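You operate a simulated robot arm through the tools that you are given. There is no shell and no other tool. Be economical: measure what you need, move in short steps, check, and stop when the job is done.

Carry out the task below with a simulated robot arm. There is one attempt and no reset: what you move stays moved.

TASK
Tape the clamped core all round with the blue tape instead of the green.
Fine: green roll on to the grey stub, new roll on the arm, arm in, turn the hand wheel, arm out.
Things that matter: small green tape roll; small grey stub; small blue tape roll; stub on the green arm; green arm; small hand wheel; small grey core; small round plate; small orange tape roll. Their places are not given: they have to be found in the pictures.

It is judged by the outcome, as a careful person would: the job done as asked, and still so three seconds after it is handed in. It fails if anything else is knocked over, pushed out of place, dropped, spilled or broken.

THE ROBOT
A 7-joint arm with a two-finger parallel gripper, fixed in place. Base frame: the origin is at the foot of the arm, x ahead of it, y to its left, z up; the work surface is at about z = 8. Lengths are in mm, angles in degrees, forces in N, time in s.
With the tool pointing down near the work surface it reaches from about 220 to 580 mm from the base axis. Its first joint turns from -66.0 to 66.0 degrees. Payload 2.5 kg.
Tool frame: the origin (TCP) lies between the finger pads and is the grasp point; the fingertips stand 23 mm ahead of it; z points along the fingers, y is the line along which they close. The gripper opens to 94 mm. The fingers are 38 mm wide and 10 mm thick; the gripper's body (54 by 96 mm) begins 39 mm behind the TCP.
Orientation is that of the tool frame in the base frame, as a unit quaternion [x, y, z, w]. With the fingers straight down and closing along the base's y, the tool's x points along the base's -x, its y along +y and its z along -z.

THE INTERFACE
- The arm moves only by the tool servo_tool. Its argument "rows" is a list that holds one entry, the list of rows, each a list of 7 numbers: the shift along the base's x, y, z in mm, then the turn, a rotation vector about the base's x, y, z in degrees, then the gripper command, from -1 (shut) to 1 (fully open), values between in proportion. In form: [[[x, y, z, wx, wy, wz, jaw], ...]]. A call has 1 to 20 rows; each row shifts and turns the commanded pose from where the row before left it. A row lasts 0.2 s, in which the tool goes at most 50 mm and 8.6 degrees; a call with a longer step from one row to the next is refused whole, and so is a gripper value outside its range. A pose out of reach is approached as far as the arm can. The call stops where the force on the tool passes 70 N (or 10 N more than at its start, if that is more) or the arm is blocked; 0.2 s more then pass. The fingers move at their own pace (about 108 mm/s each) and stop on an object; they squeeze with about 33 N. The grip force told is the motor's: it shows also when the fingers shut on nothing. Time passes only in rows, and 0.2 s behind the last, so rows that do not move let the fingers close. It gives the time, the measured TCP pose, the force on the tool (base axes), the opening and the grip force at its end, in the units of the frame above (readings bear some noise).
- Cameras (640 x 400 px; columns grow to the right, rows downward): "scene" is fixed at [93.8, -393.4, 552.4]; the picture's right is [0.96, -0.29, 0.00], its down [-0.14, -0.47, -0.87] and it looks along [0.25, 0.83, -0.49] (base axes); focal length 358 px, centre (320, 200). "wrist" rides on the gripper at [-39, 0, -44] in the tool frame; the picture's right is [0.00, -1.00, 0.00], its down [0.97, 0.00, -0.24] and it looks along [0.24, 0.00, 0.97] (tool axes); focal length 218 px, centre (320, 200).
- camera(camera): a new picture of that camera. No time passes.
- locate(camera, pixels): for up to 12 pixels [column, row] of the newest picture of that camera ("zoom" is the newest enlarged one), the place [x, y, z] in the base frame of the surface seen there, good to about 2 mm. No time passes.
- enlarge(camera, box): a new picture of the part [left, top, right, bottom] of that camera's present view, enlarged. No time passes.
- job_done(): hands the job in; it is judged then, once.

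Work in short steps. Measure before you move; look again where a grasp or a placing could have gone wrong, and mend it. You have 80 turns and 46 pictures in all, those below and enlarged ones among them. Open the gripper and draw the arm clear of the work before you hand the job in, unless the task says otherwise; then end with one line.

The tools are called after "Request:" by a JSON object that holds its "name" and its "arguments". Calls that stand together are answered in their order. servo_tool: Moves the arm, as the interface text tells. Its arguments: {"type":"object","properties":{"rows":{"type":"array"}},"required":["rows"]} The other tools are called the same way: camera (camera) takes a picture; locate (camera, pixels) gives the place of the surface under pixels of a picture; enlarge (camera, box) takes an enlarged picture of a part of a camera's view; job_done () hands the job in.

At the start:

```text
time_s: 0.0
eef_pos: [394.9, 66.6, 346.4]
tool_rot: [0.0, 1.0, 0.0, 0.0]
wrist_force: [0.7, -0.8, 1.2]
grip_width: 94.1
grip_force: 0.1
```

scene: 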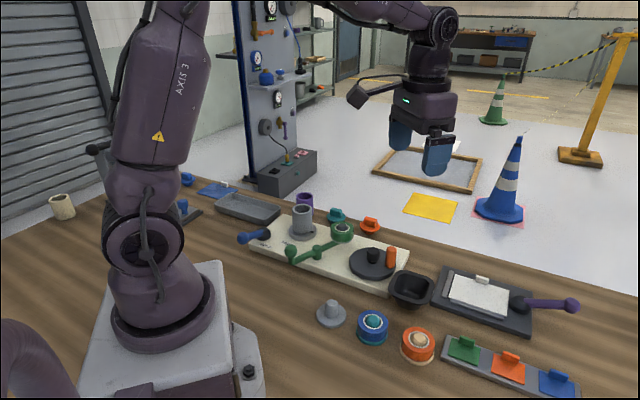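
wrist: 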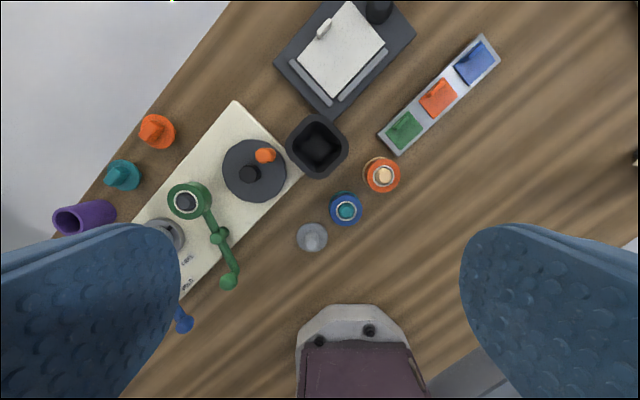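

I'll look closely at the fixture and rolls first.

Request:
{"name": "enlarge", "arguments": {"camera": "scene", "box": [230, 170, 450, 370]}}

Request:
{"name": "enlarge", "arguments": {"camera": "wrist", "box": [100, 90, 420, 340]}}

```text
2.00 times, centred on (340, 270) of scene
```

zoom: 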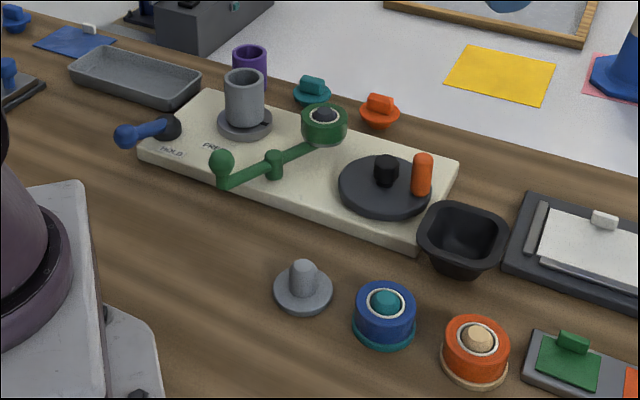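

```text
1.60 times, centred on (260, 215) of wrist
```

zoom: 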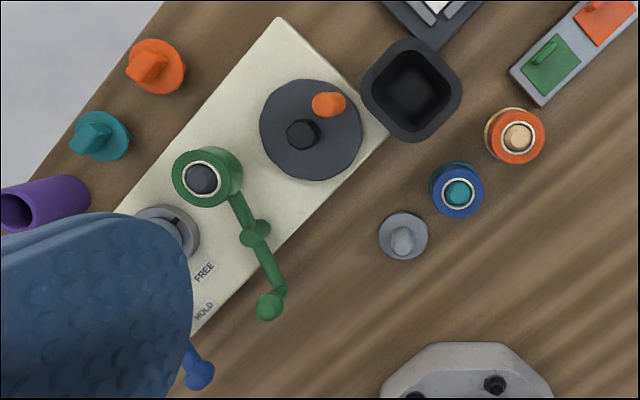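

Measuring the main points in the wrist zoom: roll, pivot, knob, wheel, stub, rolls.

Request:
{"name": "locate", "arguments": {"camera": "zoom", "pixels": [[202, 179], [226, 200], [255, 233], [268, 306], [303, 134], [328, 105], [402, 240], [420, 225], [458, 193], [475, 208], [518, 137], [270, 170]]}}

Request:
{"name": "enlarge", "arguments": {"camera": "scene", "box": [235, 190, 345, 270]}}

```text
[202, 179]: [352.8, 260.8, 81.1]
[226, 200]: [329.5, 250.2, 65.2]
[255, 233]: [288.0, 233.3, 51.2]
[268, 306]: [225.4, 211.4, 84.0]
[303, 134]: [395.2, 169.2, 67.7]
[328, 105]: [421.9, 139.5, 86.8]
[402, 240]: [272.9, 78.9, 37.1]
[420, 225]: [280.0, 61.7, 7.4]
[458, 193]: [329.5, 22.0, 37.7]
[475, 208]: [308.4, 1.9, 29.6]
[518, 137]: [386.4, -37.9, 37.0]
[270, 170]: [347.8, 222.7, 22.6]
```

```text
5.00 times, centred on (290, 230) of scene
```

zoom: 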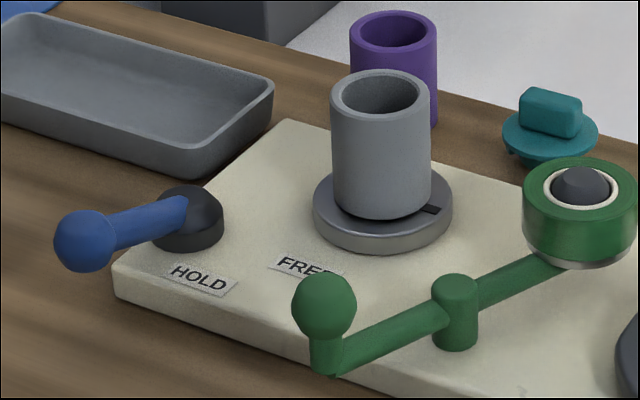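

Request:
{"name": "locate", "arguments": {"camera": "zoom", "pixels": [[334, 95], [429, 95], [385, 110], [380, 73], [383, 200], [580, 180], [527, 205], [637, 200], [580, 240], [455, 283], [325, 295], [580, 205]]}}

Request:
{"name": "enlarge", "arguments": {"camera": "scene", "box": [310, 285, 450, 375]}}

```text
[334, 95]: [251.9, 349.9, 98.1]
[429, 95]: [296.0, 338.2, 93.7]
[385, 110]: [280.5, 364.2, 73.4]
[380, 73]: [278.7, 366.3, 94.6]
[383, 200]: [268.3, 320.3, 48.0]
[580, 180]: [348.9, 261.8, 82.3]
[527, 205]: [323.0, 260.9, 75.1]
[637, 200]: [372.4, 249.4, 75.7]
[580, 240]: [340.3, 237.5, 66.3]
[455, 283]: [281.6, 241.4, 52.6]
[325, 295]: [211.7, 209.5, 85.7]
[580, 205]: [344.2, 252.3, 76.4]
```

```text
4.44 times, centred on (380, 330) of scene
```

zoom: 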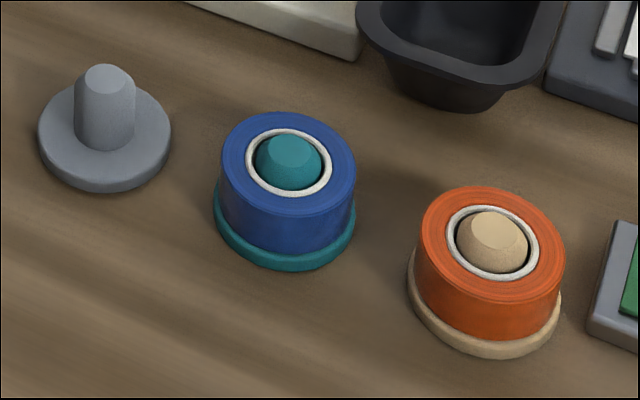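

Key places: green roll ≈(350,258), top z≈76; arm pivot ≈(286,237); core ≈(276,345); wheel hub ≈(395,169). I go above the green roll for a close look.

Request:
{"name": "servo_tool", "arguments": {"rows": [[[-7.5, 32, -26, 0, 0, 0, 1], [-7.5, 32, -26, 0, 0, 0, 1], [-7.5, 32, -26, 0, 0, 0, 1], [-7.5, 32, -26, 0, 0, 0, 1], [-7.5, 32, -26, 0, 0, 0, 1], [-7.5, 32, -26, 0, 0, 0, 1], [0, 0, 0, 0, 0, 0, 1]]]}}

Request:
{"name": "camera", "arguments": {"camera": "wrist"}}

```text
time_s: 1.6
eef_pos: [353.0, 258.7, 191.0]
tool_rot: [0.001, 1.0, 0.0, -0.001]
wrist_force: [-0.2, -0.1, -0.4]
grip_width: 93.9
grip_force: 0.1
```

```text
39 pictures are left
```

wrist: 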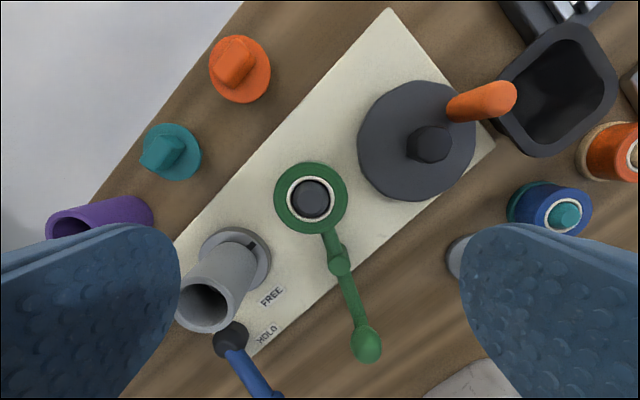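

Roll at (311,198), white ring around dark stub. I measure its rim, the stub and the arm.

Request:
{"name": "locate", "arguments": {"camera": "wrist", "pixels": [[311, 198], [278, 198], [344, 198], [311, 167], [311, 230], [337, 262], [366, 342], [429, 142], [486, 100], [208, 306], [296, 187], [330, 225]]}}

Request:
{"name": "enlarge", "arguments": {"camera": "wrist", "box": [260, 150, 380, 240]}}

```text
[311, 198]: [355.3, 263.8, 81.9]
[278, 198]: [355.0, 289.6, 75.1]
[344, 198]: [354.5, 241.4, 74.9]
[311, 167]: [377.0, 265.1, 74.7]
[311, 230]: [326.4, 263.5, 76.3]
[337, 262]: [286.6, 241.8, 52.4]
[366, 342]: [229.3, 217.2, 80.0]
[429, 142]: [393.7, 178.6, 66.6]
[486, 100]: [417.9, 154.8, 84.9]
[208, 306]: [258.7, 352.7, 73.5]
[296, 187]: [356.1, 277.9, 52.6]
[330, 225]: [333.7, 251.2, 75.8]
```

```text
4.44 times, centred on (320, 195) of wrist
```

zoom: 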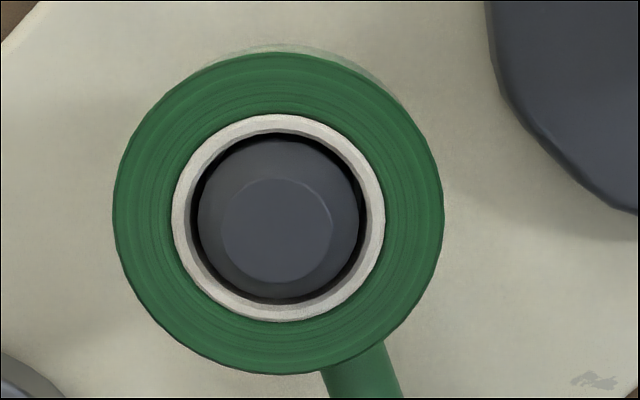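

Roll centre ≈(355,264), outer radius ≈25, top z≈75. I descend with the fingers on either side in y and grip.

Request:
{"name": "servo_tool", "arguments": {"rows": [[[1, 2.5, -30, 0, 0, 0, 1], [1, 2.5, -30, 0, 0, 0, 1], [0, 0, -30, 0, 0, 0, 1], [0, 0, -20, 0, 0, 0, 1], [0, 0, 0, 0, 0, 0, 1], [0, 0, 0, 0, 0, 0, -1], [0, 0, 0, 0, 0, 0, -1], [0, 0, 0, 0, 0, 0, -1]]]}}

Request:
{"name": "enlarge", "arguments": {"camera": "scene", "box": [260, 150, 420, 270]}}

```text
time_s: 3.4
eef_pos: [352.8, 263.9, 79.0]
tool_rot: [0.0, 1.0, 0.0, 0.0]
wrist_force: [-0.4, -0.5, -0.3]
grip_width: 55.2
grip_force: 33.0
```

```text
3.33 times, centred on (340, 210) of scene
```

zoom: 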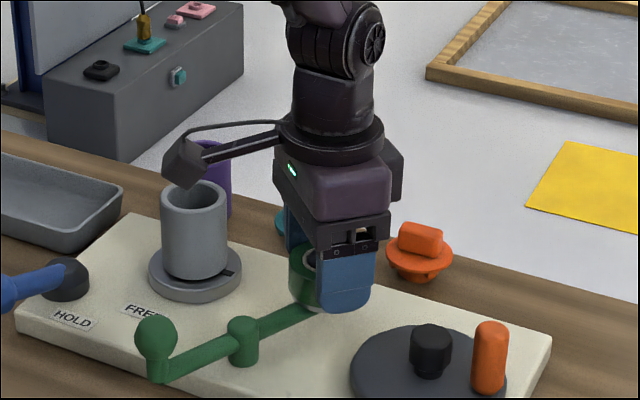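

Gripped at 55 mm. I lift straight off the stub.

Request:
{"name": "servo_tool", "arguments": {"rows": [[[0, 0, 8, 0, 0, 0, -1], [0, 0, 12, 0, 0, 0, -1], [0, 0, 20, 0, 0, 0, -1], [0, 0, 20, 0, 0, 0, -1], [0, 0, 25, 0, 0, 0, -1], [0, 0, 0, 0, 0, 0, -1]]]}}

Request:
{"name": "camera", "arguments": {"camera": "scene"}}

```text
time_s: 4.8
eef_pos: [351.6, 263.4, 165.6]
tool_rot: [0.0, 1.0, 0.0, 0.0]
wrist_force: [0.2, 0.8, -1.0]
grip_width: 54.8
grip_force: 33.0
```

```text
36 pictures are left
```

scene: 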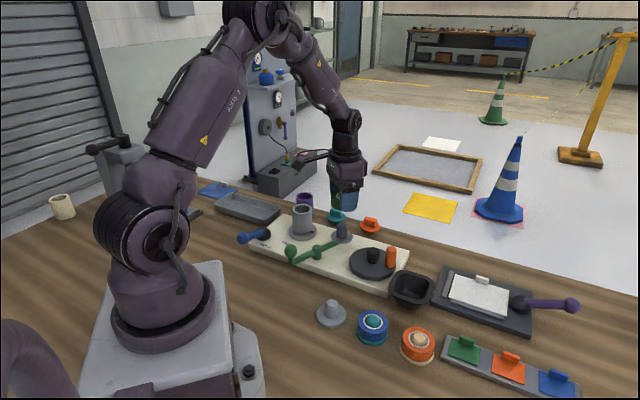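

The roll is lifted, arm unmoved. First I look at the now bare arm stub from here, with the held roll only at the image bottom.

Request:
{"name": "servo_tool", "arguments": {"rows": [[[-17, 0, 0, 0, 0, 0, -1], [-17, 0, 0, 0, 0, 0, -1], [0, 0, 0, 0, 0, 0, -1]]]}}

Request:
{"name": "camera", "arguments": {"camera": "wrist"}}

```text
time_s: 5.6
eef_pos: [318.0, 263.5, 163.2]
tool_rot: [0.0, 1.0, 0.0, 0.0]
wrist_force: [0.6, 0.1, -0.3]
grip_width: 54.9
grip_force: 32.9
```

```text
35 pictures are left
```

wrist: 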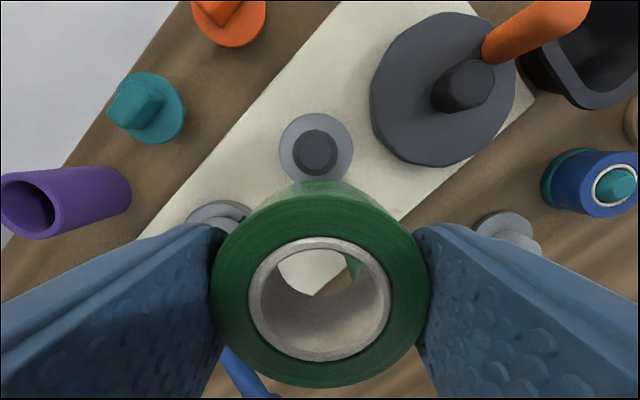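

Roll in hand is centred about +1.5 mm x of the TCP; the arm stub shows at (316,150). Now the same view of the grey stub.

Request:
{"name": "servo_tool", "arguments": {"rows": [[[-14, -36, 0, 0, 0, 0, -1], [-14, -36, 0, 0, 0, 0, -1], [-14, -36, 0, 0, 0, 0, -1], [-14, -36, 0, 0, 0, 0, -1], [-12, -36, 0, 0, 0, 0, -1], [-11, 0, -22, 0, 0, 0, -1], [0, 0, -23, 0, 0, 0, -1], [0, 0, 0, 0, 0, 0, -1]]]}}

Request:
{"name": "camera", "arguments": {"camera": "wrist"}}

```text
time_s: 7.4
eef_pos: [238.5, 82.7, 118.9]
tool_rot: [-0.001, 1.0, 0.0, 0.0]
wrist_force: [-0.6, 0.6, -0.7]
grip_width: 55.0
grip_force: 33.4
```

```text
34 pictures are left
```

wrist: 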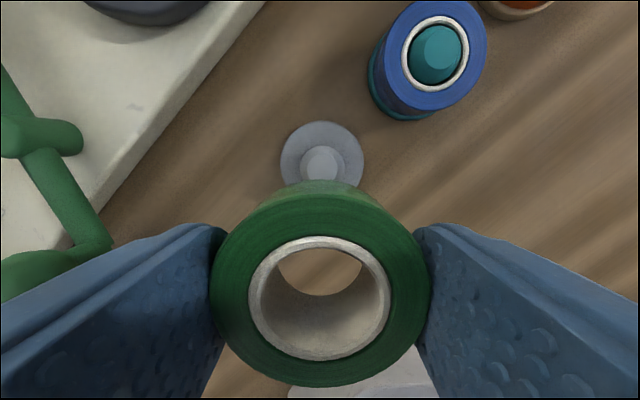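

Request:
{"name": "locate", "arguments": {"camera": "wrist", "pixels": [[322, 163], [318, 165], [326, 161], [285, 160], [360, 160], [322, 125], [436, 50], [404, 50], [468, 50]]}}

Request:
{"name": "enlarge", "arguments": {"camera": "scene", "box": [280, 255, 400, 345]}}

```text
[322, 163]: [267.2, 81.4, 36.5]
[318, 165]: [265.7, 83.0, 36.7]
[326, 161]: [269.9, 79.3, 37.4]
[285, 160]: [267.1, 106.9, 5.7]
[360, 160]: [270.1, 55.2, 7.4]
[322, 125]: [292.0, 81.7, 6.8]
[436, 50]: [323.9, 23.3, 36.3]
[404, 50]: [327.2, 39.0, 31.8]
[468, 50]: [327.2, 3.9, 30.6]
```

```text
4.44 times, centred on (340, 300) of scene
```

zoom: 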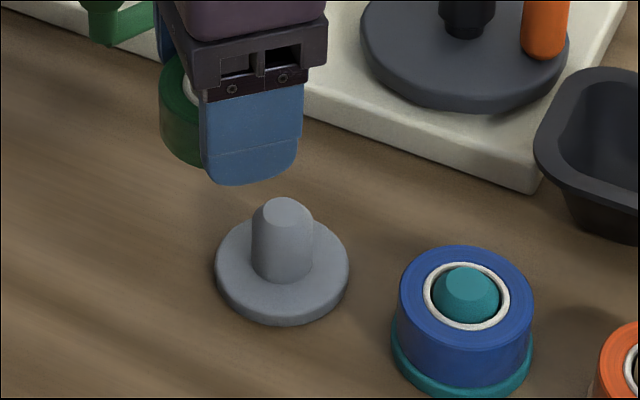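

Grey stub axis ≈(268,81.5). I shift over it and come down to just above, then look through the roll's hole.

Request:
{"name": "servo_tool", "arguments": {"rows": [[[14, -0.6, 0, 0, 0, 0, -1], [14, -0.6, -12, 0, 0, 0, -1], [0, 0, -20, 0, 0, 0, -1], [0, 0, -20, 0, 0, 0, -1], [0, 0, 0, 0, 0, 0, -1]]]}}

Request:
{"name": "camera", "arguments": {"camera": "wrist"}}

Request:
{"name": "enlarge", "arguments": {"camera": "scene", "box": [280, 255, 400, 345]}}

```text
time_s: 8.6
eef_pos: [268.9, 82.4, 68.3]
tool_rot: [0.0, 1.0, 0.0, 0.001]
wrist_force: [0.2, 0.0, -0.3]
grip_width: 55.2
grip_force: 32.8
```

```text
32 pictures are left
```

wrist: 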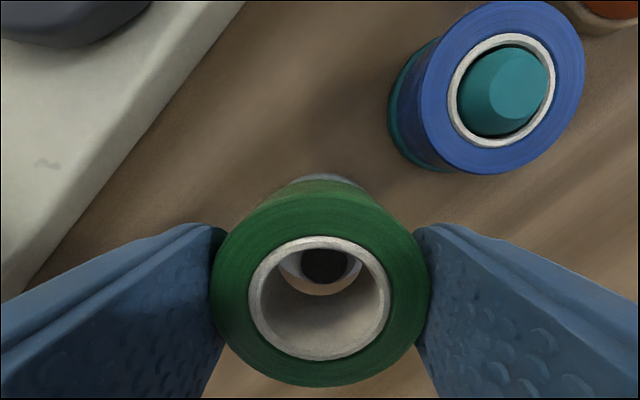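

```text
4.44 times, centred on (340, 300) of scene
```

zoom: 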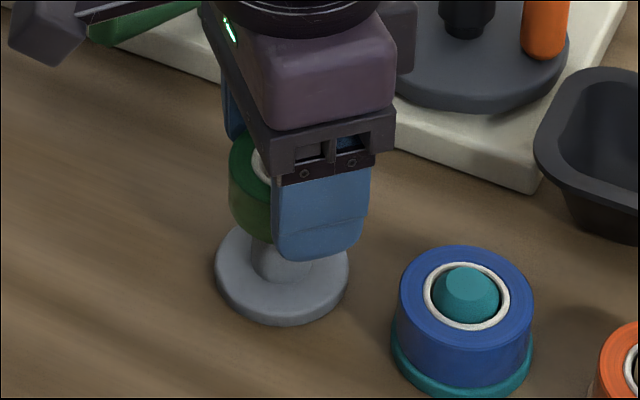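

Nearly aligned; tip visible at (325,266). I nudge slightly (-1.5,-1.3) and lower carefully.

Request:
{"name": "servo_tool", "arguments": {"rows": [[[-1.5, -1.3, -6, 0, 0, 0, -1], [0, 0, -7, 0, 0, 0, -1], [0, 0, -7, 0, 0, 0, -1], [0, 0, -5, 0, 0, 0, -1], [0, 0, -4, 0, 0, 0, -1], [0, 0, 0, 0, 0, 0, -1]]]}}

Request:
{"name": "enlarge", "arguments": {"camera": "scene", "box": [280, 255, 400, 345]}}

```text
time_s: 10.0
eef_pos: [266.2, 80.0, 38.4]
tool_rot: [0.0, 1.0, 0.0, 0.0]
wrist_force: [0.0, -0.2, -0.7]
grip_width: 54.7
grip_force: 33.2
```

```text
4.44 times, centred on (340, 300) of scene
```

zoom: 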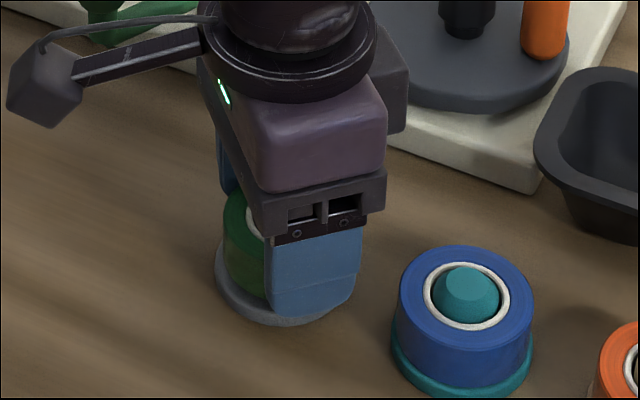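

Engaged without force. I lower 3 mm more, open and rise.

Request:
{"name": "servo_tool", "arguments": {"rows": [[[0, 0, -3, 0, 0, 0, -1], [0, 0, 0, 0, 0, 0, -1], [0, 0, 0, 0, 0, 0, 0.6], [0, 0, 0, 0, 0, 0, 0.6], [0, 0, 20, 0, 0, 0, 0.6], [0, 0, 30, 0, 0, 0, 0.6], [0, 0, 30, 0, 0, 0, 0.6], [0, 0, 0, 0, 0, 0, 0.6]]]}}

Request:
{"name": "enlarge", "arguments": {"camera": "scene", "box": [280, 255, 400, 345]}}

```text
time_s: 11.8
eef_pos: [265.4, 81.4, 117.2]
tool_rot: [0.0, 1.0, 0.0, 0.0]
wrist_force: [1.1, -0.1, -0.7]
grip_width: 75.2
grip_force: 0.1
```

```text
4.44 times, centred on (340, 300) of scene
```

zoom: 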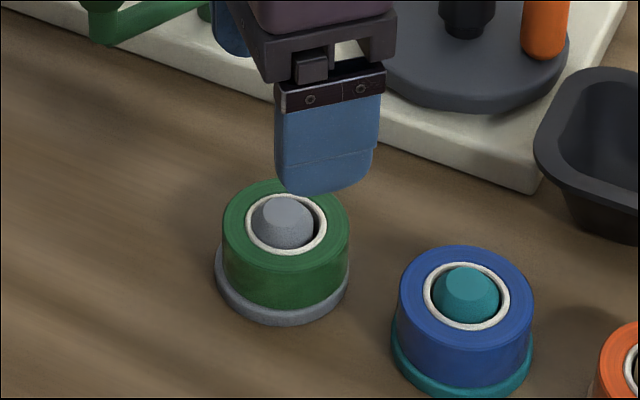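

Green roll is seated on the grey stub. Now over the blue roll.

Request:
{"name": "servo_tool", "arguments": {"rows": [[[20, -20, 6, 0, 0, 0, 0.6], [20, -20, 6, 0, 0, 0, 0.6], [20, -19.5, 6, 0, 0, 0, 0.6], [0, 0, 0, 0, 0, 0, 0.6]]]}}

Request:
{"name": "camera", "arguments": {"camera": "wrist"}}

```text
time_s: 12.8
eef_pos: [326.3, 21.4, 132.9]
tool_rot: [0.0, 1.0, -0.001, 0.001]
wrist_force: [-0.3, -0.9, -0.8]
grip_width: 75.4
grip_force: 0.0
```

```text
28 pictures are left
```

wrist: 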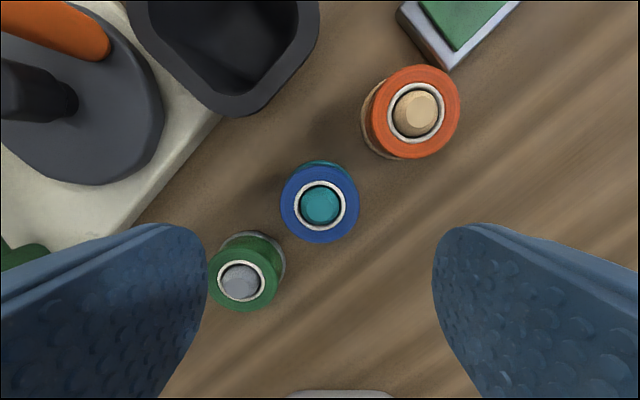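

Blue roll centred at (320,205) → (325.6,21.4). Descend, grip, lift.

Request:
{"name": "servo_tool", "arguments": {"rows": [[[0, 0, -30, 0, 0, 0, 0.6], [0, 0, -30, 0, 0, 0, 0.6], [0, 0, -25, 0, 0, 0, 0.6], [0, 0, -13, 0, 0, 0, 0.6], [0, 0, 0, 0, 0, 0, 0.6], [0, 0, 0, 0, 0, 0, -1], [0, 0, 0, 0, 0, 0, -1], [0, 0, 0, 0, 0, 0, -1]]]}}

```text
time_s: 14.6
eef_pos: [323.9, 18.9, 35.4]
tool_rot: [0.0, 1.0, 0.0, 0.0]
wrist_force: [-0.6, 0.3, 0.3]
grip_width: 55.1
grip_force: 33.5
```

Request:
{"name": "servo_tool", "arguments": {"rows": [[[0, 0, 8, 0, 0, 0, -1], [0, 0, 12, 0, 0, 0, -1], [0, 0, 35, 0, 0, 0, -1], [0, 0, 40, 0, 0, 0, -1], [0, 0, 35, 0, 0, 0, -1], [-1, 40, 0, 0, 0, 0, -1], [-1, 40, 0, 0, 0, 0, -1], [-1, 40, 0, 0, 0, 0, -1], [-1, 40, 0, 0, 0, 0, -1], [-1, 40, 0, 0, 0, 0, -1], [-2, 43, 0, 0, 0, 0, -1], [0, 0, 0, 0, 0, 0, -1]]]}}

Request:
{"name": "camera", "arguments": {"camera": "wrist"}}

```text
time_s: 17.2
eef_pos: [317.3, 265.9, 167.3]
tool_rot: [0.0, 1.0, 0.001, 0.0]
wrist_force: [0.6, 0.4, -1.0]
grip_width: 54.8
grip_force: 33.2
```

```text
27 pictures are left
```

wrist: 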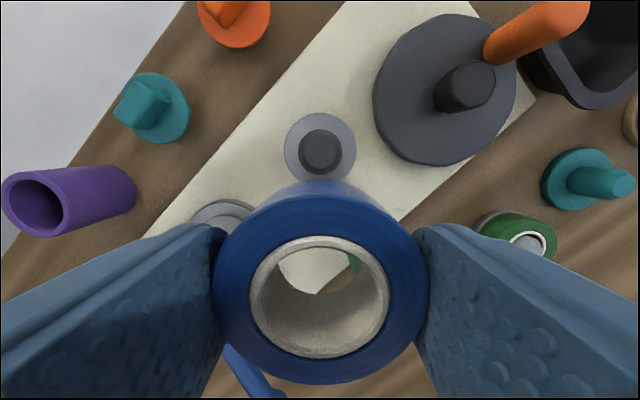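

Stub lies straight ahead at (320,151) → x≈354.5, y≈264.5. I move over it, down to just above, and check.

Request:
{"name": "servo_tool", "arguments": {"rows": [[[17, 0, 0, 0, 0, 0, -1], [17, 0, -15, 0, 0, 0, -1], [0, 0, -20, 0, 0, 0, -1], [0, 0, -20, 0, 0, 0, -1], [0, 0, 0, 0, 0, 0, -1]]]}}

Request:
{"name": "camera", "arguments": {"camera": "wrist"}}

```text
time_s: 18.4
eef_pos: [352.4, 265.0, 110.4]
tool_rot: [0.0, 1.0, -0.001, 0.0]
wrist_force: [-0.3, -0.2, -1.6]
grip_width: 54.8
grip_force: 32.9
```

```text
26 pictures are left
```

wrist: 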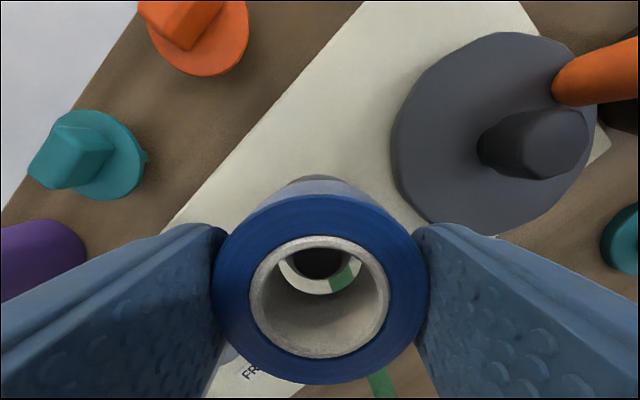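

Good alignment; nudge -1 in x and lower gently.

Request:
{"name": "servo_tool", "arguments": {"rows": [[[-1, 0, -6, 0, 0, 0, -1], [0, 0, -6, 0, 0, 0, -1], [0, 0, -6, 0, 0, 0, -1], [0, 0, -5, 0, 0, 0, -1], [0, 0, -4, 0, 0, 0, -1], [0, 0, 0, 0, 0, 0, -1]]]}}

Request:
{"name": "enlarge", "arguments": {"camera": "scene", "box": [260, 180, 420, 280]}}

```text
time_s: 19.8
eef_pos: [350.3, 264.2, 83.4]
tool_rot: [0.0, 1.0, 0.0, 0.001]
wrist_force: [-0.4, -0.6, 0.3]
grip_width: 54.9
grip_force: 32.9
```

```text
4.00 times, centred on (340, 230) of scene
```

zoom: 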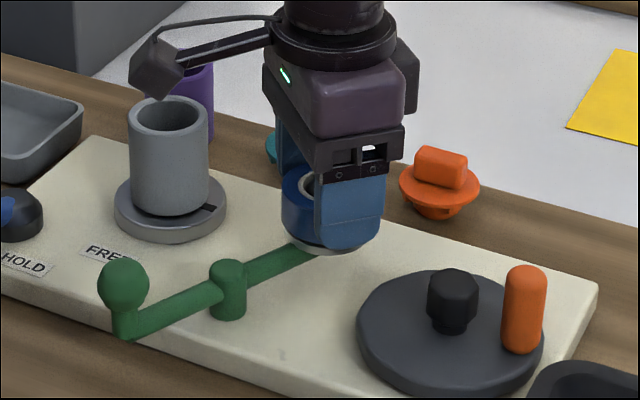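

Engaged freely. Lower 3, release, rise.

Request:
{"name": "servo_tool", "arguments": {"rows": [[[0, 0, -3, 0, 0, 0, -1], [0, 0, 0, 0, 0, 0, -1], [0, 0, 0, 0, 0, 0, 0.8], [0, 0, 0, 0, 0, 0, 0.8], [0, 0, 20, 0, 0, 0, 0.8], [0, 0, 30, 0, 0, 0, 0.8], [0, 0, 40, 0, 0, 0, 0.8], [-16, -14, 0, 0, 0, 0, 0.8], [-16, -14, 0, 0, 0, 0, 0.8], [-16, -13, 0, 0, 0, 0, 0], [-16, -13, 0, 0, 0, 0, -0.3], [-16, 0, 0, 0, 0, 0, -0.3], [0, 0, 0, 0, 0, 0, -0.3]]]}}

Request:
{"name": "camera", "arguments": {"camera": "wrist"}}

Request:
{"name": "enlarge", "arguments": {"camera": "scene", "box": [230, 180, 430, 305]}}

```text
time_s: 22.6
eef_pos: [269.6, 209.8, 171.4]
tool_rot: [0.0, 1.0, 0.0, 0.0]
wrist_force: [0.2, 0.4, 0.4]
grip_width: 32.8
grip_force: 0.1
```

```text
24 pictures are left
```

wrist: 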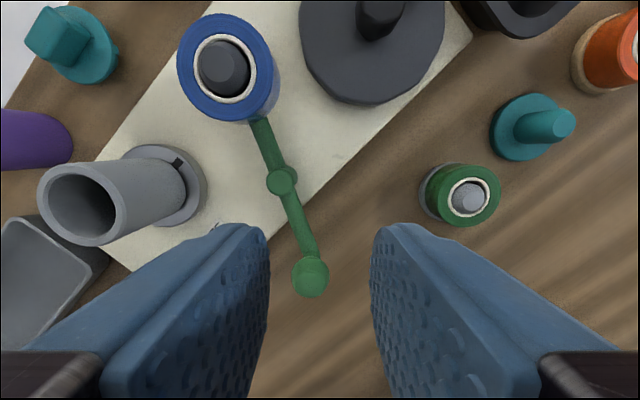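

```text
3.20 times, centred on (330, 242) of scene
```

zoom: 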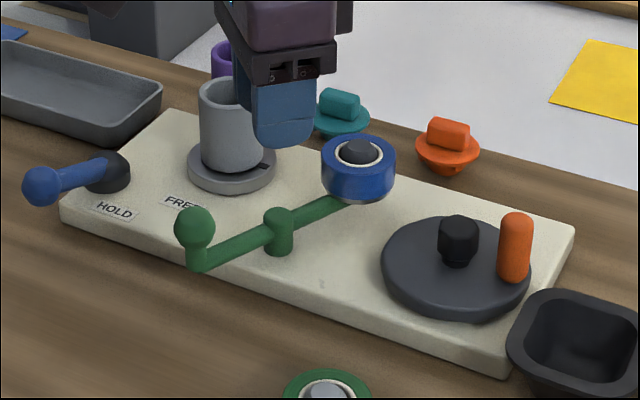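

Blue roll seated on the arm. Measure the knob and pivot.

Request:
{"name": "locate", "arguments": {"camera": "wrist", "pixels": [[310, 277], [310, 262], [310, 293], [294, 277], [326, 277], [281, 181], [223, 66], [84, 205], [112, 205], [55, 200], [170, 170], [300, 230]]}}

```text
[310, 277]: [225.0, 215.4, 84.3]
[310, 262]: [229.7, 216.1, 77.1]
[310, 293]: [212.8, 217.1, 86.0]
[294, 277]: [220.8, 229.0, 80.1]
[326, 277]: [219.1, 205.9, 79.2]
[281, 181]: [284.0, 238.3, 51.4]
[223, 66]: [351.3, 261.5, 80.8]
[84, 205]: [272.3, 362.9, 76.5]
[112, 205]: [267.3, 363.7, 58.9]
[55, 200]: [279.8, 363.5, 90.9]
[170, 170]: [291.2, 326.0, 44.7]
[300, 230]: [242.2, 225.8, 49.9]
```

Knob centre ≈(216,217,75), pivot ≈(283,239), core ≈(277,345). I come down over the knob with jaws open ~56 mm and grip.

Request:
{"name": "servo_tool", "arguments": {"rows": [[[-18, 2, 0, 0, 0, 0, 0.2], [-18, 2, 0, 0, 0, 0, 0.2], [-18, 2, -10, 0, 0, 0, 0.2], [-1, 0.5, -30, 0, 0, 0, 0.2], [0, 0, -30, 0, 0, 0, 0.2], [0, 0, -20, 0, 0, 0, 0.2], [0, 0, 0, 0, 0, 0, 0.2]]]}}

Request:
{"name": "enlarge", "arguments": {"camera": "scene", "box": [210, 180, 410, 305]}}

Request:
{"name": "camera", "arguments": {"camera": "wrist"}}

```text
time_s: 24.2
eef_pos: [214.9, 215.1, 80.2]
tool_rot: [0.0, 1.0, 0.0, 0.0]
wrist_force: [-0.2, -0.2, -0.8]
grip_width: 56.1
grip_force: 0.0
```

```text
3.20 times, centred on (310, 242) of scene
```

zoom: 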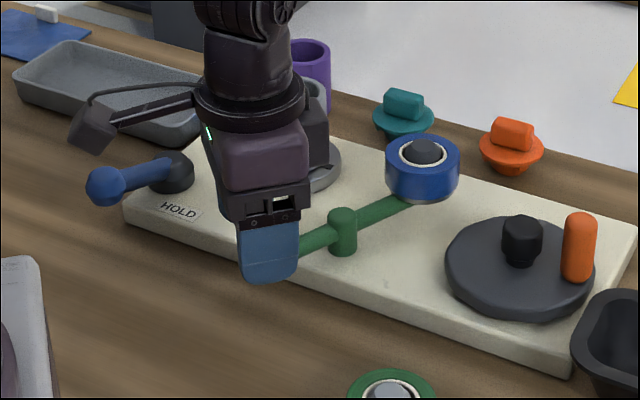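

```text
21 pictures are left
```

wrist: 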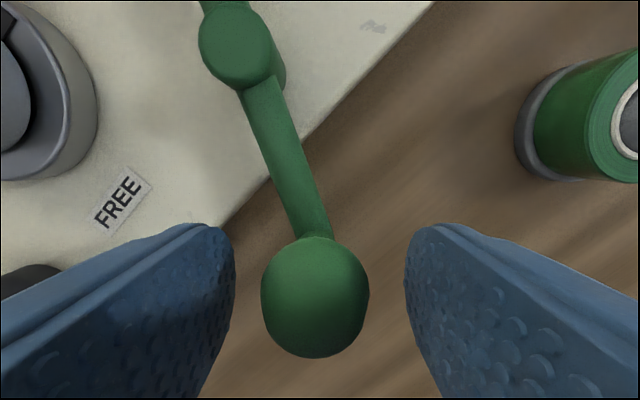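

Knob is centred between the fingers. Grip, then swing the arm counter-clockwise about 38° along its arc, turning the tool with it.

Request:
{"name": "servo_tool", "arguments": {"rows": [[[0, 0, 0, 0, 0, 0, -1], [0, 0, 0, 0, 0, 0, -1], [0, 0, 0, 0, 0, 0, -1], [2.1, -5.5, 0, 0, 0, 4.76, -1], [2.5, -5.3, 0, 0, 0, 4.76, -1], [2.9, -5.1, 0, 0, 0, 4.76, -1], [3.4, -4.8, 0, 0, 0, 4.76, -1], [3.7, -4.5, 0, 0, 0, 4.76, -1], [4.1, -4.2, 0, 0, 0, 4.76, -1], [4.4, -3.8, 0, 0, 0, 4.76, -1], [4.8, -3.5, 0, 0, 0, 4.76, -1], [0, 0, 0, 0, 0, 0, -1]]]}}

Request:
{"name": "enlarge", "arguments": {"camera": "scene", "box": [210, 180, 410, 305]}}

```text
time_s: 26.8
eef_pos: [244.5, 179.8, 79.9]
tool_rot: [-0.327, 0.945, 0.001, 0.0]
wrist_force: [3.3, 3.4, -15.4]
grip_width: 29.4
grip_force: 44.9
```

```text
3.20 times, centred on (310, 242) of scene
```

zoom: 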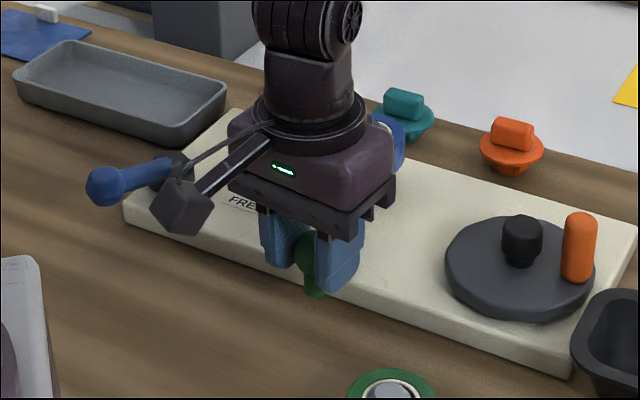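

Moving as planned. Continue in small steps until it meets the core.

Request:
{"name": "servo_tool", "arguments": {"rows": [[[2.05, -1.35, 0, 0, 0, 2, -1], [2.1, -1.3, 0, 0, 0, 2, -1], [2.15, -1.2, 0, 0, 0, 2, -1], [2.2, -1.1, 0, 0, 0, 2, -1], [0, 0, 0, 0, 0, 0, -1]]]}}

Request:
{"name": "camera", "arguments": {"camera": "wrist"}}

```text
time_s: 28.0
eef_pos: [250.8, 175.2, 81.5]
tool_rot: [-0.393, 0.92, 0.0, -0.002]
wrist_force: [-10.4, 4.6, -10.1]
grip_width: 29.5
grip_force: 45.0
```

```text
19 pictures are left
```

wrist: 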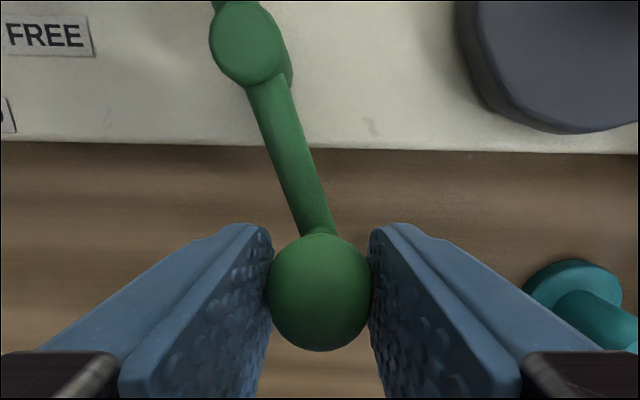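

Force along -x is building (-10 N): contact is starting. Two more small steps.

Request:
{"name": "servo_tool", "arguments": {"rows": [[[2.2, -1.0, 0, 0, 0, 2, -1], [0, 0, 0, 0, 0, 0, -1]]]}}

Request:
{"name": "enlarge", "arguments": {"camera": "scene", "box": [230, 180, 400, 290]}}

```text
time_s: 28.6
eef_pos: [252.6, 177.7, 80.6]
tool_rot: [-0.41, 0.912, 0.001, -0.003]
wrist_force: [-33.3, 12.7, 9.3]
grip_width: 29.4
grip_force: 44.6
```

```text
3.64 times, centred on (315, 235) of scene
```

zoom: 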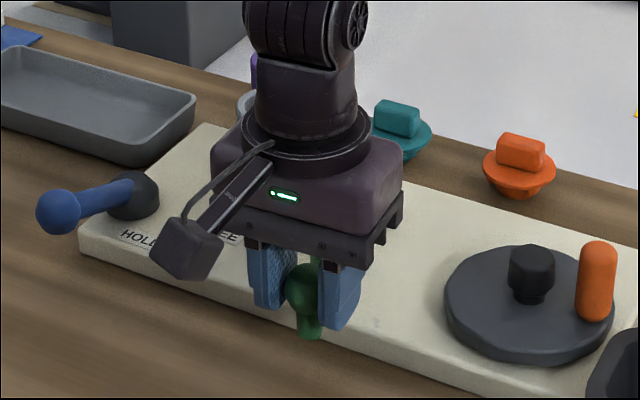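

Firm contact (35 N). Release, rise, and look.

Request:
{"name": "servo_tool", "arguments": {"rows": [[[0, 0, 0, 0, 0, 0, 0.2], [0, 0, 0, 0, 0, 0, 0.2], [0, 0, 25, 0, 0, 0, 0.2], [0, 0, 35, 0, 0, 0, 0.2], [0, 0, 35, 0, 0, 0, 0.2], [20, -20, 0, 0, 0, -8, 0.2], [20, -10, 0, 0, 0, -8, 0.2], [20, 0, 0, 0, 0, -8, 0.2], [20, 0, 0, 0, 0, -8, 0.2], [20, 0, 0, 0, 0, -8, 0.2], [20, 0, 0, 0, 0, -8, 0.2], [0, 0, 0, 0, 0, 0, 0.2]]]}}

Request:
{"name": "enlarge", "arguments": {"camera": "scene", "box": [230, 180, 430, 305]}}

Request:
{"name": "camera", "arguments": {"camera": "wrist"}}

```text
time_s: 31.2
eef_pos: [376.0, 144.1, 175.9]
tool_rot: [0.0, 1.0, 0.0, 0.0]
wrist_force: [-0.3, -0.5, -0.1]
grip_width: 56.5
grip_force: 0.0
```

```text
3.20 times, centred on (330, 242) of scene
```

zoom: 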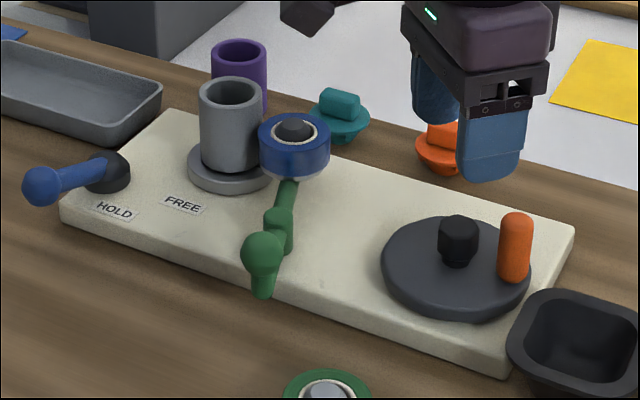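

```text
16 pictures are left
```

wrist: 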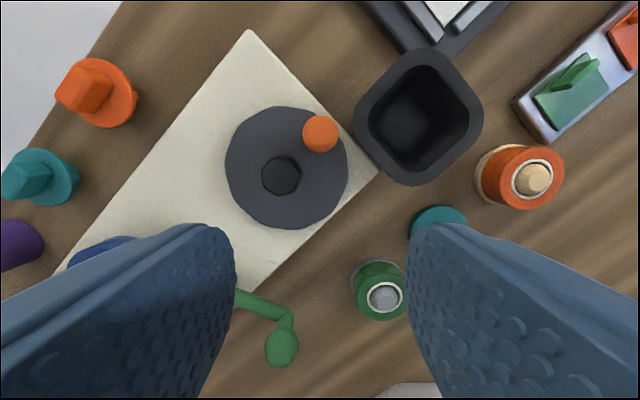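

Arm holds against the core. Measure wheel hub, disc and handle.

Request:
{"name": "locate", "arguments": {"camera": "wrist", "pixels": [[320, 133], [281, 176], [226, 167], [347, 167], [286, 107], [286, 228], [302, 133], [337, 133], [400, 60], [320, 116], [281, 158]]}}

```text
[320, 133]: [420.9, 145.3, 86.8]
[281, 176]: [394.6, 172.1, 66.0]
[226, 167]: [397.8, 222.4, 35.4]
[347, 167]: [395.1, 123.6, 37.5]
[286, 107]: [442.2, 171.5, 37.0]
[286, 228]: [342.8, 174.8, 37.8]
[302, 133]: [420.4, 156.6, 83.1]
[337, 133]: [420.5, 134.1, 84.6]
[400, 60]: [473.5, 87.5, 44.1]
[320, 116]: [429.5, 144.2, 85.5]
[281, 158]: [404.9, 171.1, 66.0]
```

Wheel centre ≈(395,172.5), handle ≈(421,145), r≈38, top z≈87; hub top 67. I grip the handle with fingertips at z≈69, clear of the hub.

Request:
{"name": "servo_tool", "arguments": {"rows": [[[23, 0.5, 0, 0, 0, 0, -0.15], [23, 0.2, 0, 0, 0, 0, -0.15], [0, 0, -30, 0, 0, 0, -0.15], [0, 0, -30, 0, 0, 0, -0.15], [0, 0, -24, 0, 0, 0, -0.15], [0, 0, 0, 0, 0, 0, -0.15]]]}}

Request:
{"name": "camera", "arguments": {"camera": "wrist"}}

```text
time_s: 32.6
eef_pos: [420.7, 144.1, 92.6]
tool_rot: [-0.002, 1.0, 0.0, 0.0]
wrist_force: [0.9, 0.2, -0.3]
grip_width: 40.1
grip_force: 0.1
```

```text
15 pictures are left
```

wrist: 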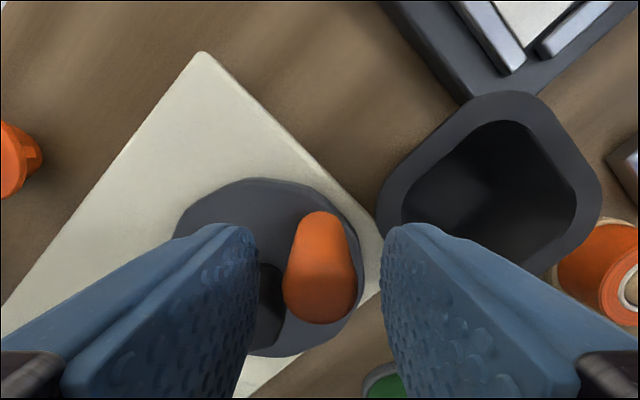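

Handle is between the fingers. Grip and turn clockwise a first 48° as a trial.

Request:
{"name": "servo_tool", "arguments": {"rows": [[[0, 0, 0, 0, 0, 0, -1], [0, 0, 0, 0, 0, 0, -1], [-6.3, -4.8, 0, 0, 0, 0, -1], [-7.1, -3.4, 0, 0, 0, 0, -1], [-7.7, -1.8, 0, 0, 0, 0, -1], [-7.9, -0.2, 0, 0, 0, 0, -1], [0, 0, 0, 0, 0, 0, -1]]]}}

Request:
{"name": "enlarge", "arguments": {"camera": "scene", "box": [250, 180, 450, 305]}}

```text
time_s: 34.2
eef_pos: [391.4, 133.0, 93.6]
tool_rot: [0.0, 1.0, -0.001, 0.0]
wrist_force: [1.4, -7.0, 11.4]
grip_width: 21.1
grip_force: 45.1
```

```text
3.20 times, centred on (350, 242) of scene
```

zoom: 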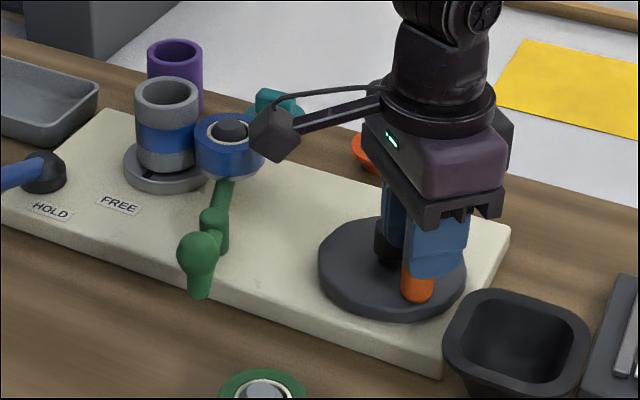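

Blue tape is appearing on the core as it turns. Continue clockwise another 180°.

Request:
{"name": "servo_tool", "arguments": {"rows": [[[-7.8, 1.5, 0, 0, 0, 0, -1], [-7.3, 3.0, 0, 0, 0, 0, -1], [-6.5, 4.5, 0, 0, 0, 0, -1], [-5.4, 5.7, 0, 0, 0, 0, -1], [-4.1, 6.7, 0, 0, 0, 0, -1], [-2.6, 7.5, 0, 0, 0, 0, -1], [-1.0, 7.8, 0, 0, 0, 0, -1], [0.6, 7.9, 0, 0, 0, 0, -1], [2.3, 7.6, 0, 0, 0, 0, -1], [3.8, 6.9, 0, 0, 0, 0, -1], [5.1, 6.0, 0, 0, 0, 0, -1], [6.3, 4.8, 0, 0, 0, 0, -1], [7.1, 3.4, 0, 0, 0, 0, -1], [7.7, 1.8, 0, 0, 0, 0, -1], [7.9, 0.2, 0, 0, 0, 0, -1], [0, 0, 0, 0, 0, 0, -1]]]}}

Request:
{"name": "enlarge", "arguments": {"camera": "scene", "box": [250, 180, 450, 305]}}

```text
time_s: 37.6
eef_pos: [399.0, 212.1, 91.2]
tool_rot: [-0.002, 1.0, 0.003, 0.0]
wrist_force: [5.5, 28.2, -29.3]
grip_width: 21.3
grip_force: 44.8
```

```text
3.20 times, centred on (350, 242) of scene
```

zoom: 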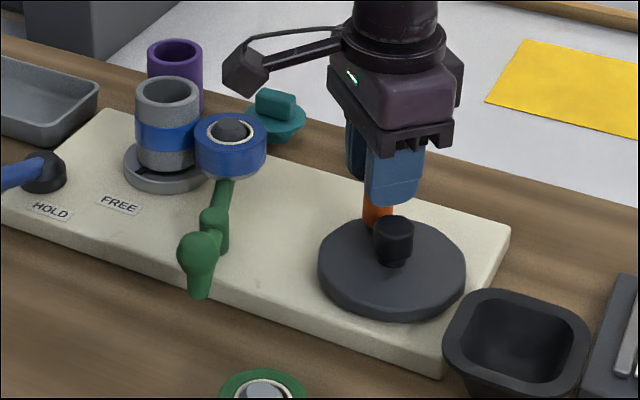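

Continuing smoothly. Another 180° (with a 1 mm inward correction) to pass a full turn.

Request:
{"name": "servo_tool", "arguments": {"rows": [[[7.8, -2.5, 0, 0, 0, 0, -1], [7.3, -3.0, 0, 0, 0, 0, -1], [6.5, -4.5, 0, 0, 0, 0, -1], [5.4, -5.7, 0, 0, 0, 0, -1], [4.1, -6.7, 0, 0, 0, 0, -1], [2.6, -7.5, 0, 0, 0, 0, -1], [1.0, -7.8, 0, 0, 0, 0, -1], [-0.6, -7.9, 0, 0, 0, 0, -1], [-2.3, -7.6, 0, 0, 0, 0, -1], [-3.8, -6.9, 0, 0, 0, 0, -1], [-5.1, -6.0, 0, 0, 0, 0, -1], [-6.3, -4.8, 0, 0, 0, 0, -1], [-7.1, -3.4, 0, 0, 0, 0, -1], [-7.7, -1.8, 0, 0, 0, 0, -1], [-7.9, -0.2, 0, 0, 0, 0, -1], [0, 0, 0, 0, 0, 0, -1]]]}}

Request:
{"name": "enlarge", "arguments": {"camera": "scene", "box": [250, 180, 450, 305]}}

```text
time_s: 41.0
eef_pos: [393.0, 132.7, 93.2]
tool_rot: [0.0, 1.0, 0.0, 0.002]
wrist_force: [2.1, 7.3, 23.2]
grip_width: 21.3
grip_force: 44.8
```

```text
3.20 times, centred on (350, 242) of scene
```

zoom: 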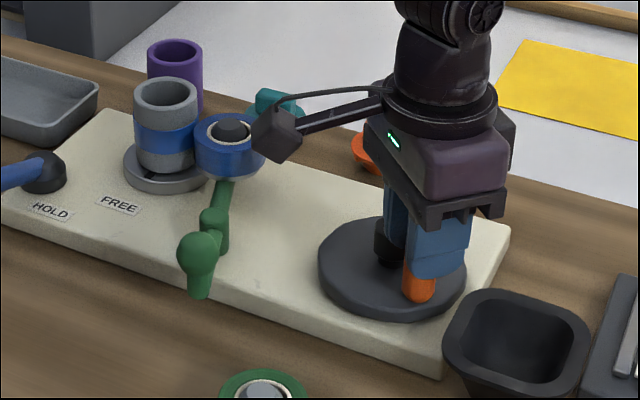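

Over one full turn of the wheel (≈408°). Release, rise, and look at the core's far side with the wrist camera.

Request:
{"name": "servo_tool", "arguments": {"rows": [[[0, 0, 0, 0, 0, 0, -0.15], [0, 0, 0, 0, 0, 0, -0.15], [0, 0, 25, 0, 0, 0, -0.15], [0, 0, 40, 0, 0, 0, -0.15], [0, 0, 40, 0, 0, 0, -0.15], [-17, 36, 0, 0, 0, 0, -0.15], [-17, 36, 0, 0, 0, 0, -0.15], [-17, 36, 0, 0, 0, 0, -0.15], [-17, 36, 0, 0, 0, 0, -0.15], [-17, 36, 0, 0, 0, 0, -0.15], [-17, 36, 0, 0, 0, 0, -0.15], [-17, 36, 0, 0, 0, 0, -0.15], [-14, 36, 0, 0, 0, 0, -0.15], [0, 0, 0, 0, 0, 0, -0.15]]]}}

Request:
{"name": "camera", "arguments": {"camera": "wrist"}}

```text
time_s: 44.0
eef_pos: [256.5, 421.9, 198.0]
tool_rot: [-0.001, 1.0, 0.0, 0.0]
wrist_force: [0.2, 0.5, 0.5]
grip_width: 39.7
grip_force: 0.0
```

```text
11 pictures are left
```

wrist: 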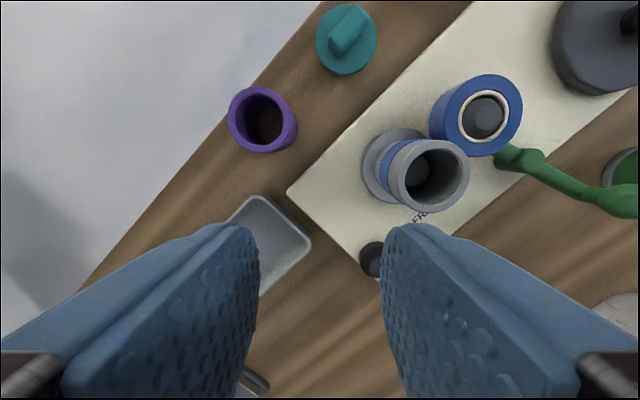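

Tape covers the far side as well. Now back to the knob, tool turned to match the arm.

Request:
{"name": "servo_tool", "arguments": {"rows": [[[0, -36, 0, 0, 0, 8, -0.15], [0, -36, 0, 0, 0, 8, -0.15], [0, -36, 0, 0, 0, 8, -0.15], [0, -36, 0, 0, 0, 8, -0.15], [0, -36, 0, 0, 0, 8, 0.2], [0, -36, 0, 0, 0, 8, 0.2], [-4, -31.5, -20, 0, 0, 0, 0.2], [0, 0, -25, 0, 0, 0, 0.2], [0, 0, 0, 0, 0, 0, 0.2]]]}}

Request:
{"name": "camera", "arguments": {"camera": "wrist"}}

```text
time_s: 46.0
eef_pos: [257.3, 175.8, 151.5]
tool_rot: [-0.408, 0.913, 0.001, 0.0]
wrist_force: [0.3, -0.2, -0.5]
grip_width: 56.5
grip_force: 0.1
```

```text
10 pictures are left
```

wrist: 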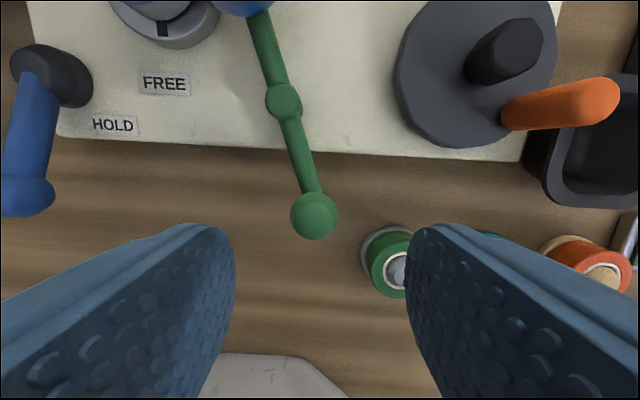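

Knob is 3.5 mm to the left of the jaw centre; correct, descend and grip.

Request:
{"name": "servo_tool", "arguments": {"rows": [[[-2.6, 2.3, -20, 0, 0, 0, 0.2], [0, 0, -25, 0, 0, 0, 0.2], [0, 0, -26, 0, 0, 0, 0.2], [0, 0, 0, 0, 0, 0, 0.2], [0, 0, 0, 0, 0, 0, -1], [0, 0, 0, 0, 0, 0, -1], [0, 0, 0, 0, 0, 0, -1]]]}}

```text
time_s: 47.6
eef_pos: [253.1, 177.3, 81.7]
tool_rot: [-0.406, 0.914, 0.0, 0.0]
wrist_force: [2.6, 0.4, -13.7]
grip_width: 29.3
grip_force: 44.8
```

Gripped. Swing the arm back out along the reverse arc.

Request:
{"name": "servo_tool", "arguments": {"rows": [[[-4.3, 2.4, 0, 0, 0, -4, -1], [-4.2, 2.6, 0, 0, 0, -4, -1], [-4.8, 3.5, 0, 0, 0, -4.76, -1], [-4.4, 3.8, 0, 0, 0, -4.76, -1], [-4.1, 4.2, 0, 0, 0, -4.76, -1], [-3.7, 4.5, 0, 0, 0, -4.76, -1], [-3.4, 4.8, 0, 0, 0, -4.76, -1], [-2.9, 5.1, 0, 0, 0, -4.76, -1], [-2.5, 5.3, 0, 0, 0, -4.76, -1], [-1.8, 4.3, 0, 0, 0, -4.76, -1], [0, 0, 0, 0, 0, 0, -1]]]}}

Request:
{"name": "enlarge", "arguments": {"camera": "scene", "box": [230, 180, 430, 305]}}

```text
time_s: 50.0
eef_pos: [215.7, 217.6, 80.6]
tool_rot: [-0.016, 1.0, 0.0, 0.001]
wrist_force: [4.9, -8.1, 20.5]
grip_width: 29.6
grip_force: 44.6
```

```text
3.20 times, centred on (330, 242) of scene
```

zoom: 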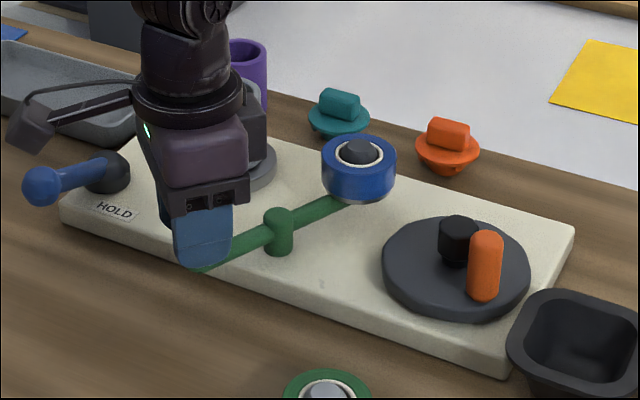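

Arm is back out. Release, rise, and move clear.

Request:
{"name": "servo_tool", "arguments": {"rows": [[[0, 0, 0, 0, 0, 0, 0.2], [0, 0, 0, 0, 0, 0, 0.2], [0, 0, 25, 0, 0, 0, 0.2], [0, 0, 35, 0, 0, 0, 0.2], [0, 0, 45, 0, 0, 0, 0.2], [0, 0, 45, 0, 0, 0, 0.5], [30, -30, 20, 0, 0, 0, 1], [30, -30, 20, 0, 0, 0, 1], [30, -30, 20, 0, 0, 0, 1], [30, -30, 20, 0, 0, 0, 1], [30, -20, 0, 0, 0, 0, 1], [0, 0, 0, 0, 0, 0, 1]]]}}

Request:
{"name": "enlarge", "arguments": {"camera": "scene", "box": [230, 180, 430, 305]}}

Request:
{"name": "camera", "arguments": {"camera": "scene"}}

Request:
{"name": "camera", "arguments": {"camera": "wrist"}}

```text
time_s: 52.6
eef_pos: [366.0, 75.9, 312.0]
tool_rot: [-0.017, 1.0, 0.0, 0.001]
wrist_force: [0.5, 0.4, -0.7]
grip_width: 94.0
grip_force: 0.0
```

```text
3.20 times, centred on (330, 242) of scene
```

zoom: 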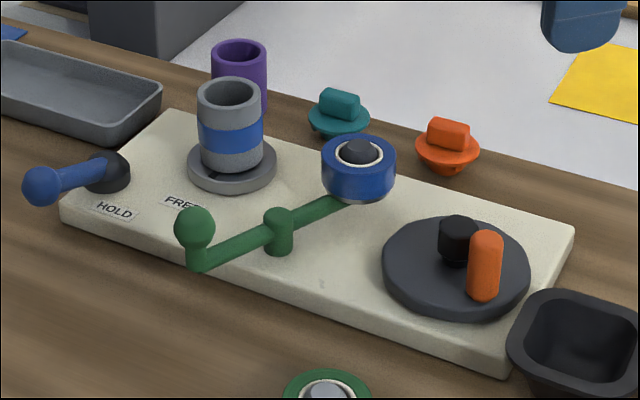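

```text
7 pictures are left
```

scene: 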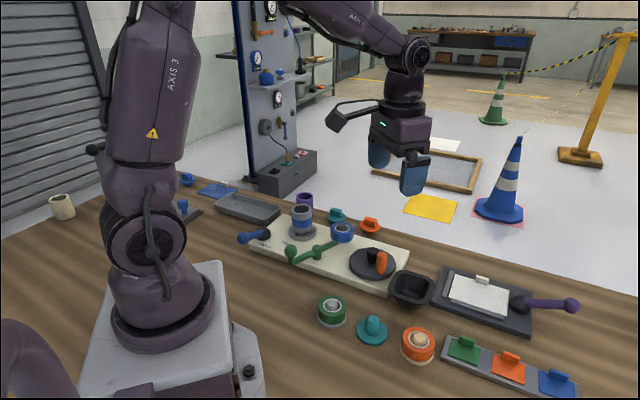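

```text
6 pictures are left
```

wrist: 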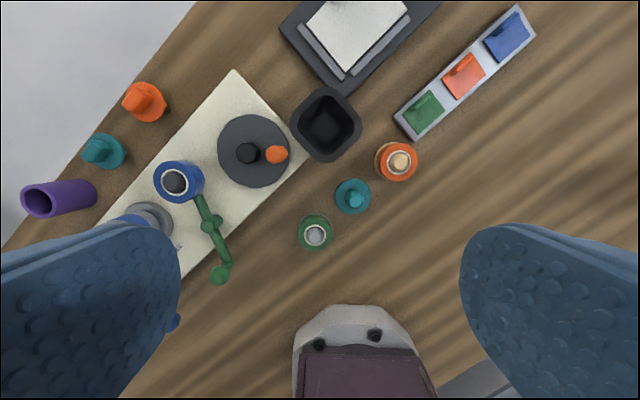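

The core shows an unbroken blue band from the front and, in the earlier wrist picture, on the far side. The arm is out, and the green roll is on the grey stub. Nothing else has been moved.

Request:
{"name": "job_done", "arguments": {}}

```text
The job is handed in.
```

The clamped core is now taped with the blue tape: the band had no gap from any side I could see. The green roll is on the grey stub, the blue roll is on the green arm, and the arm is swung back out.
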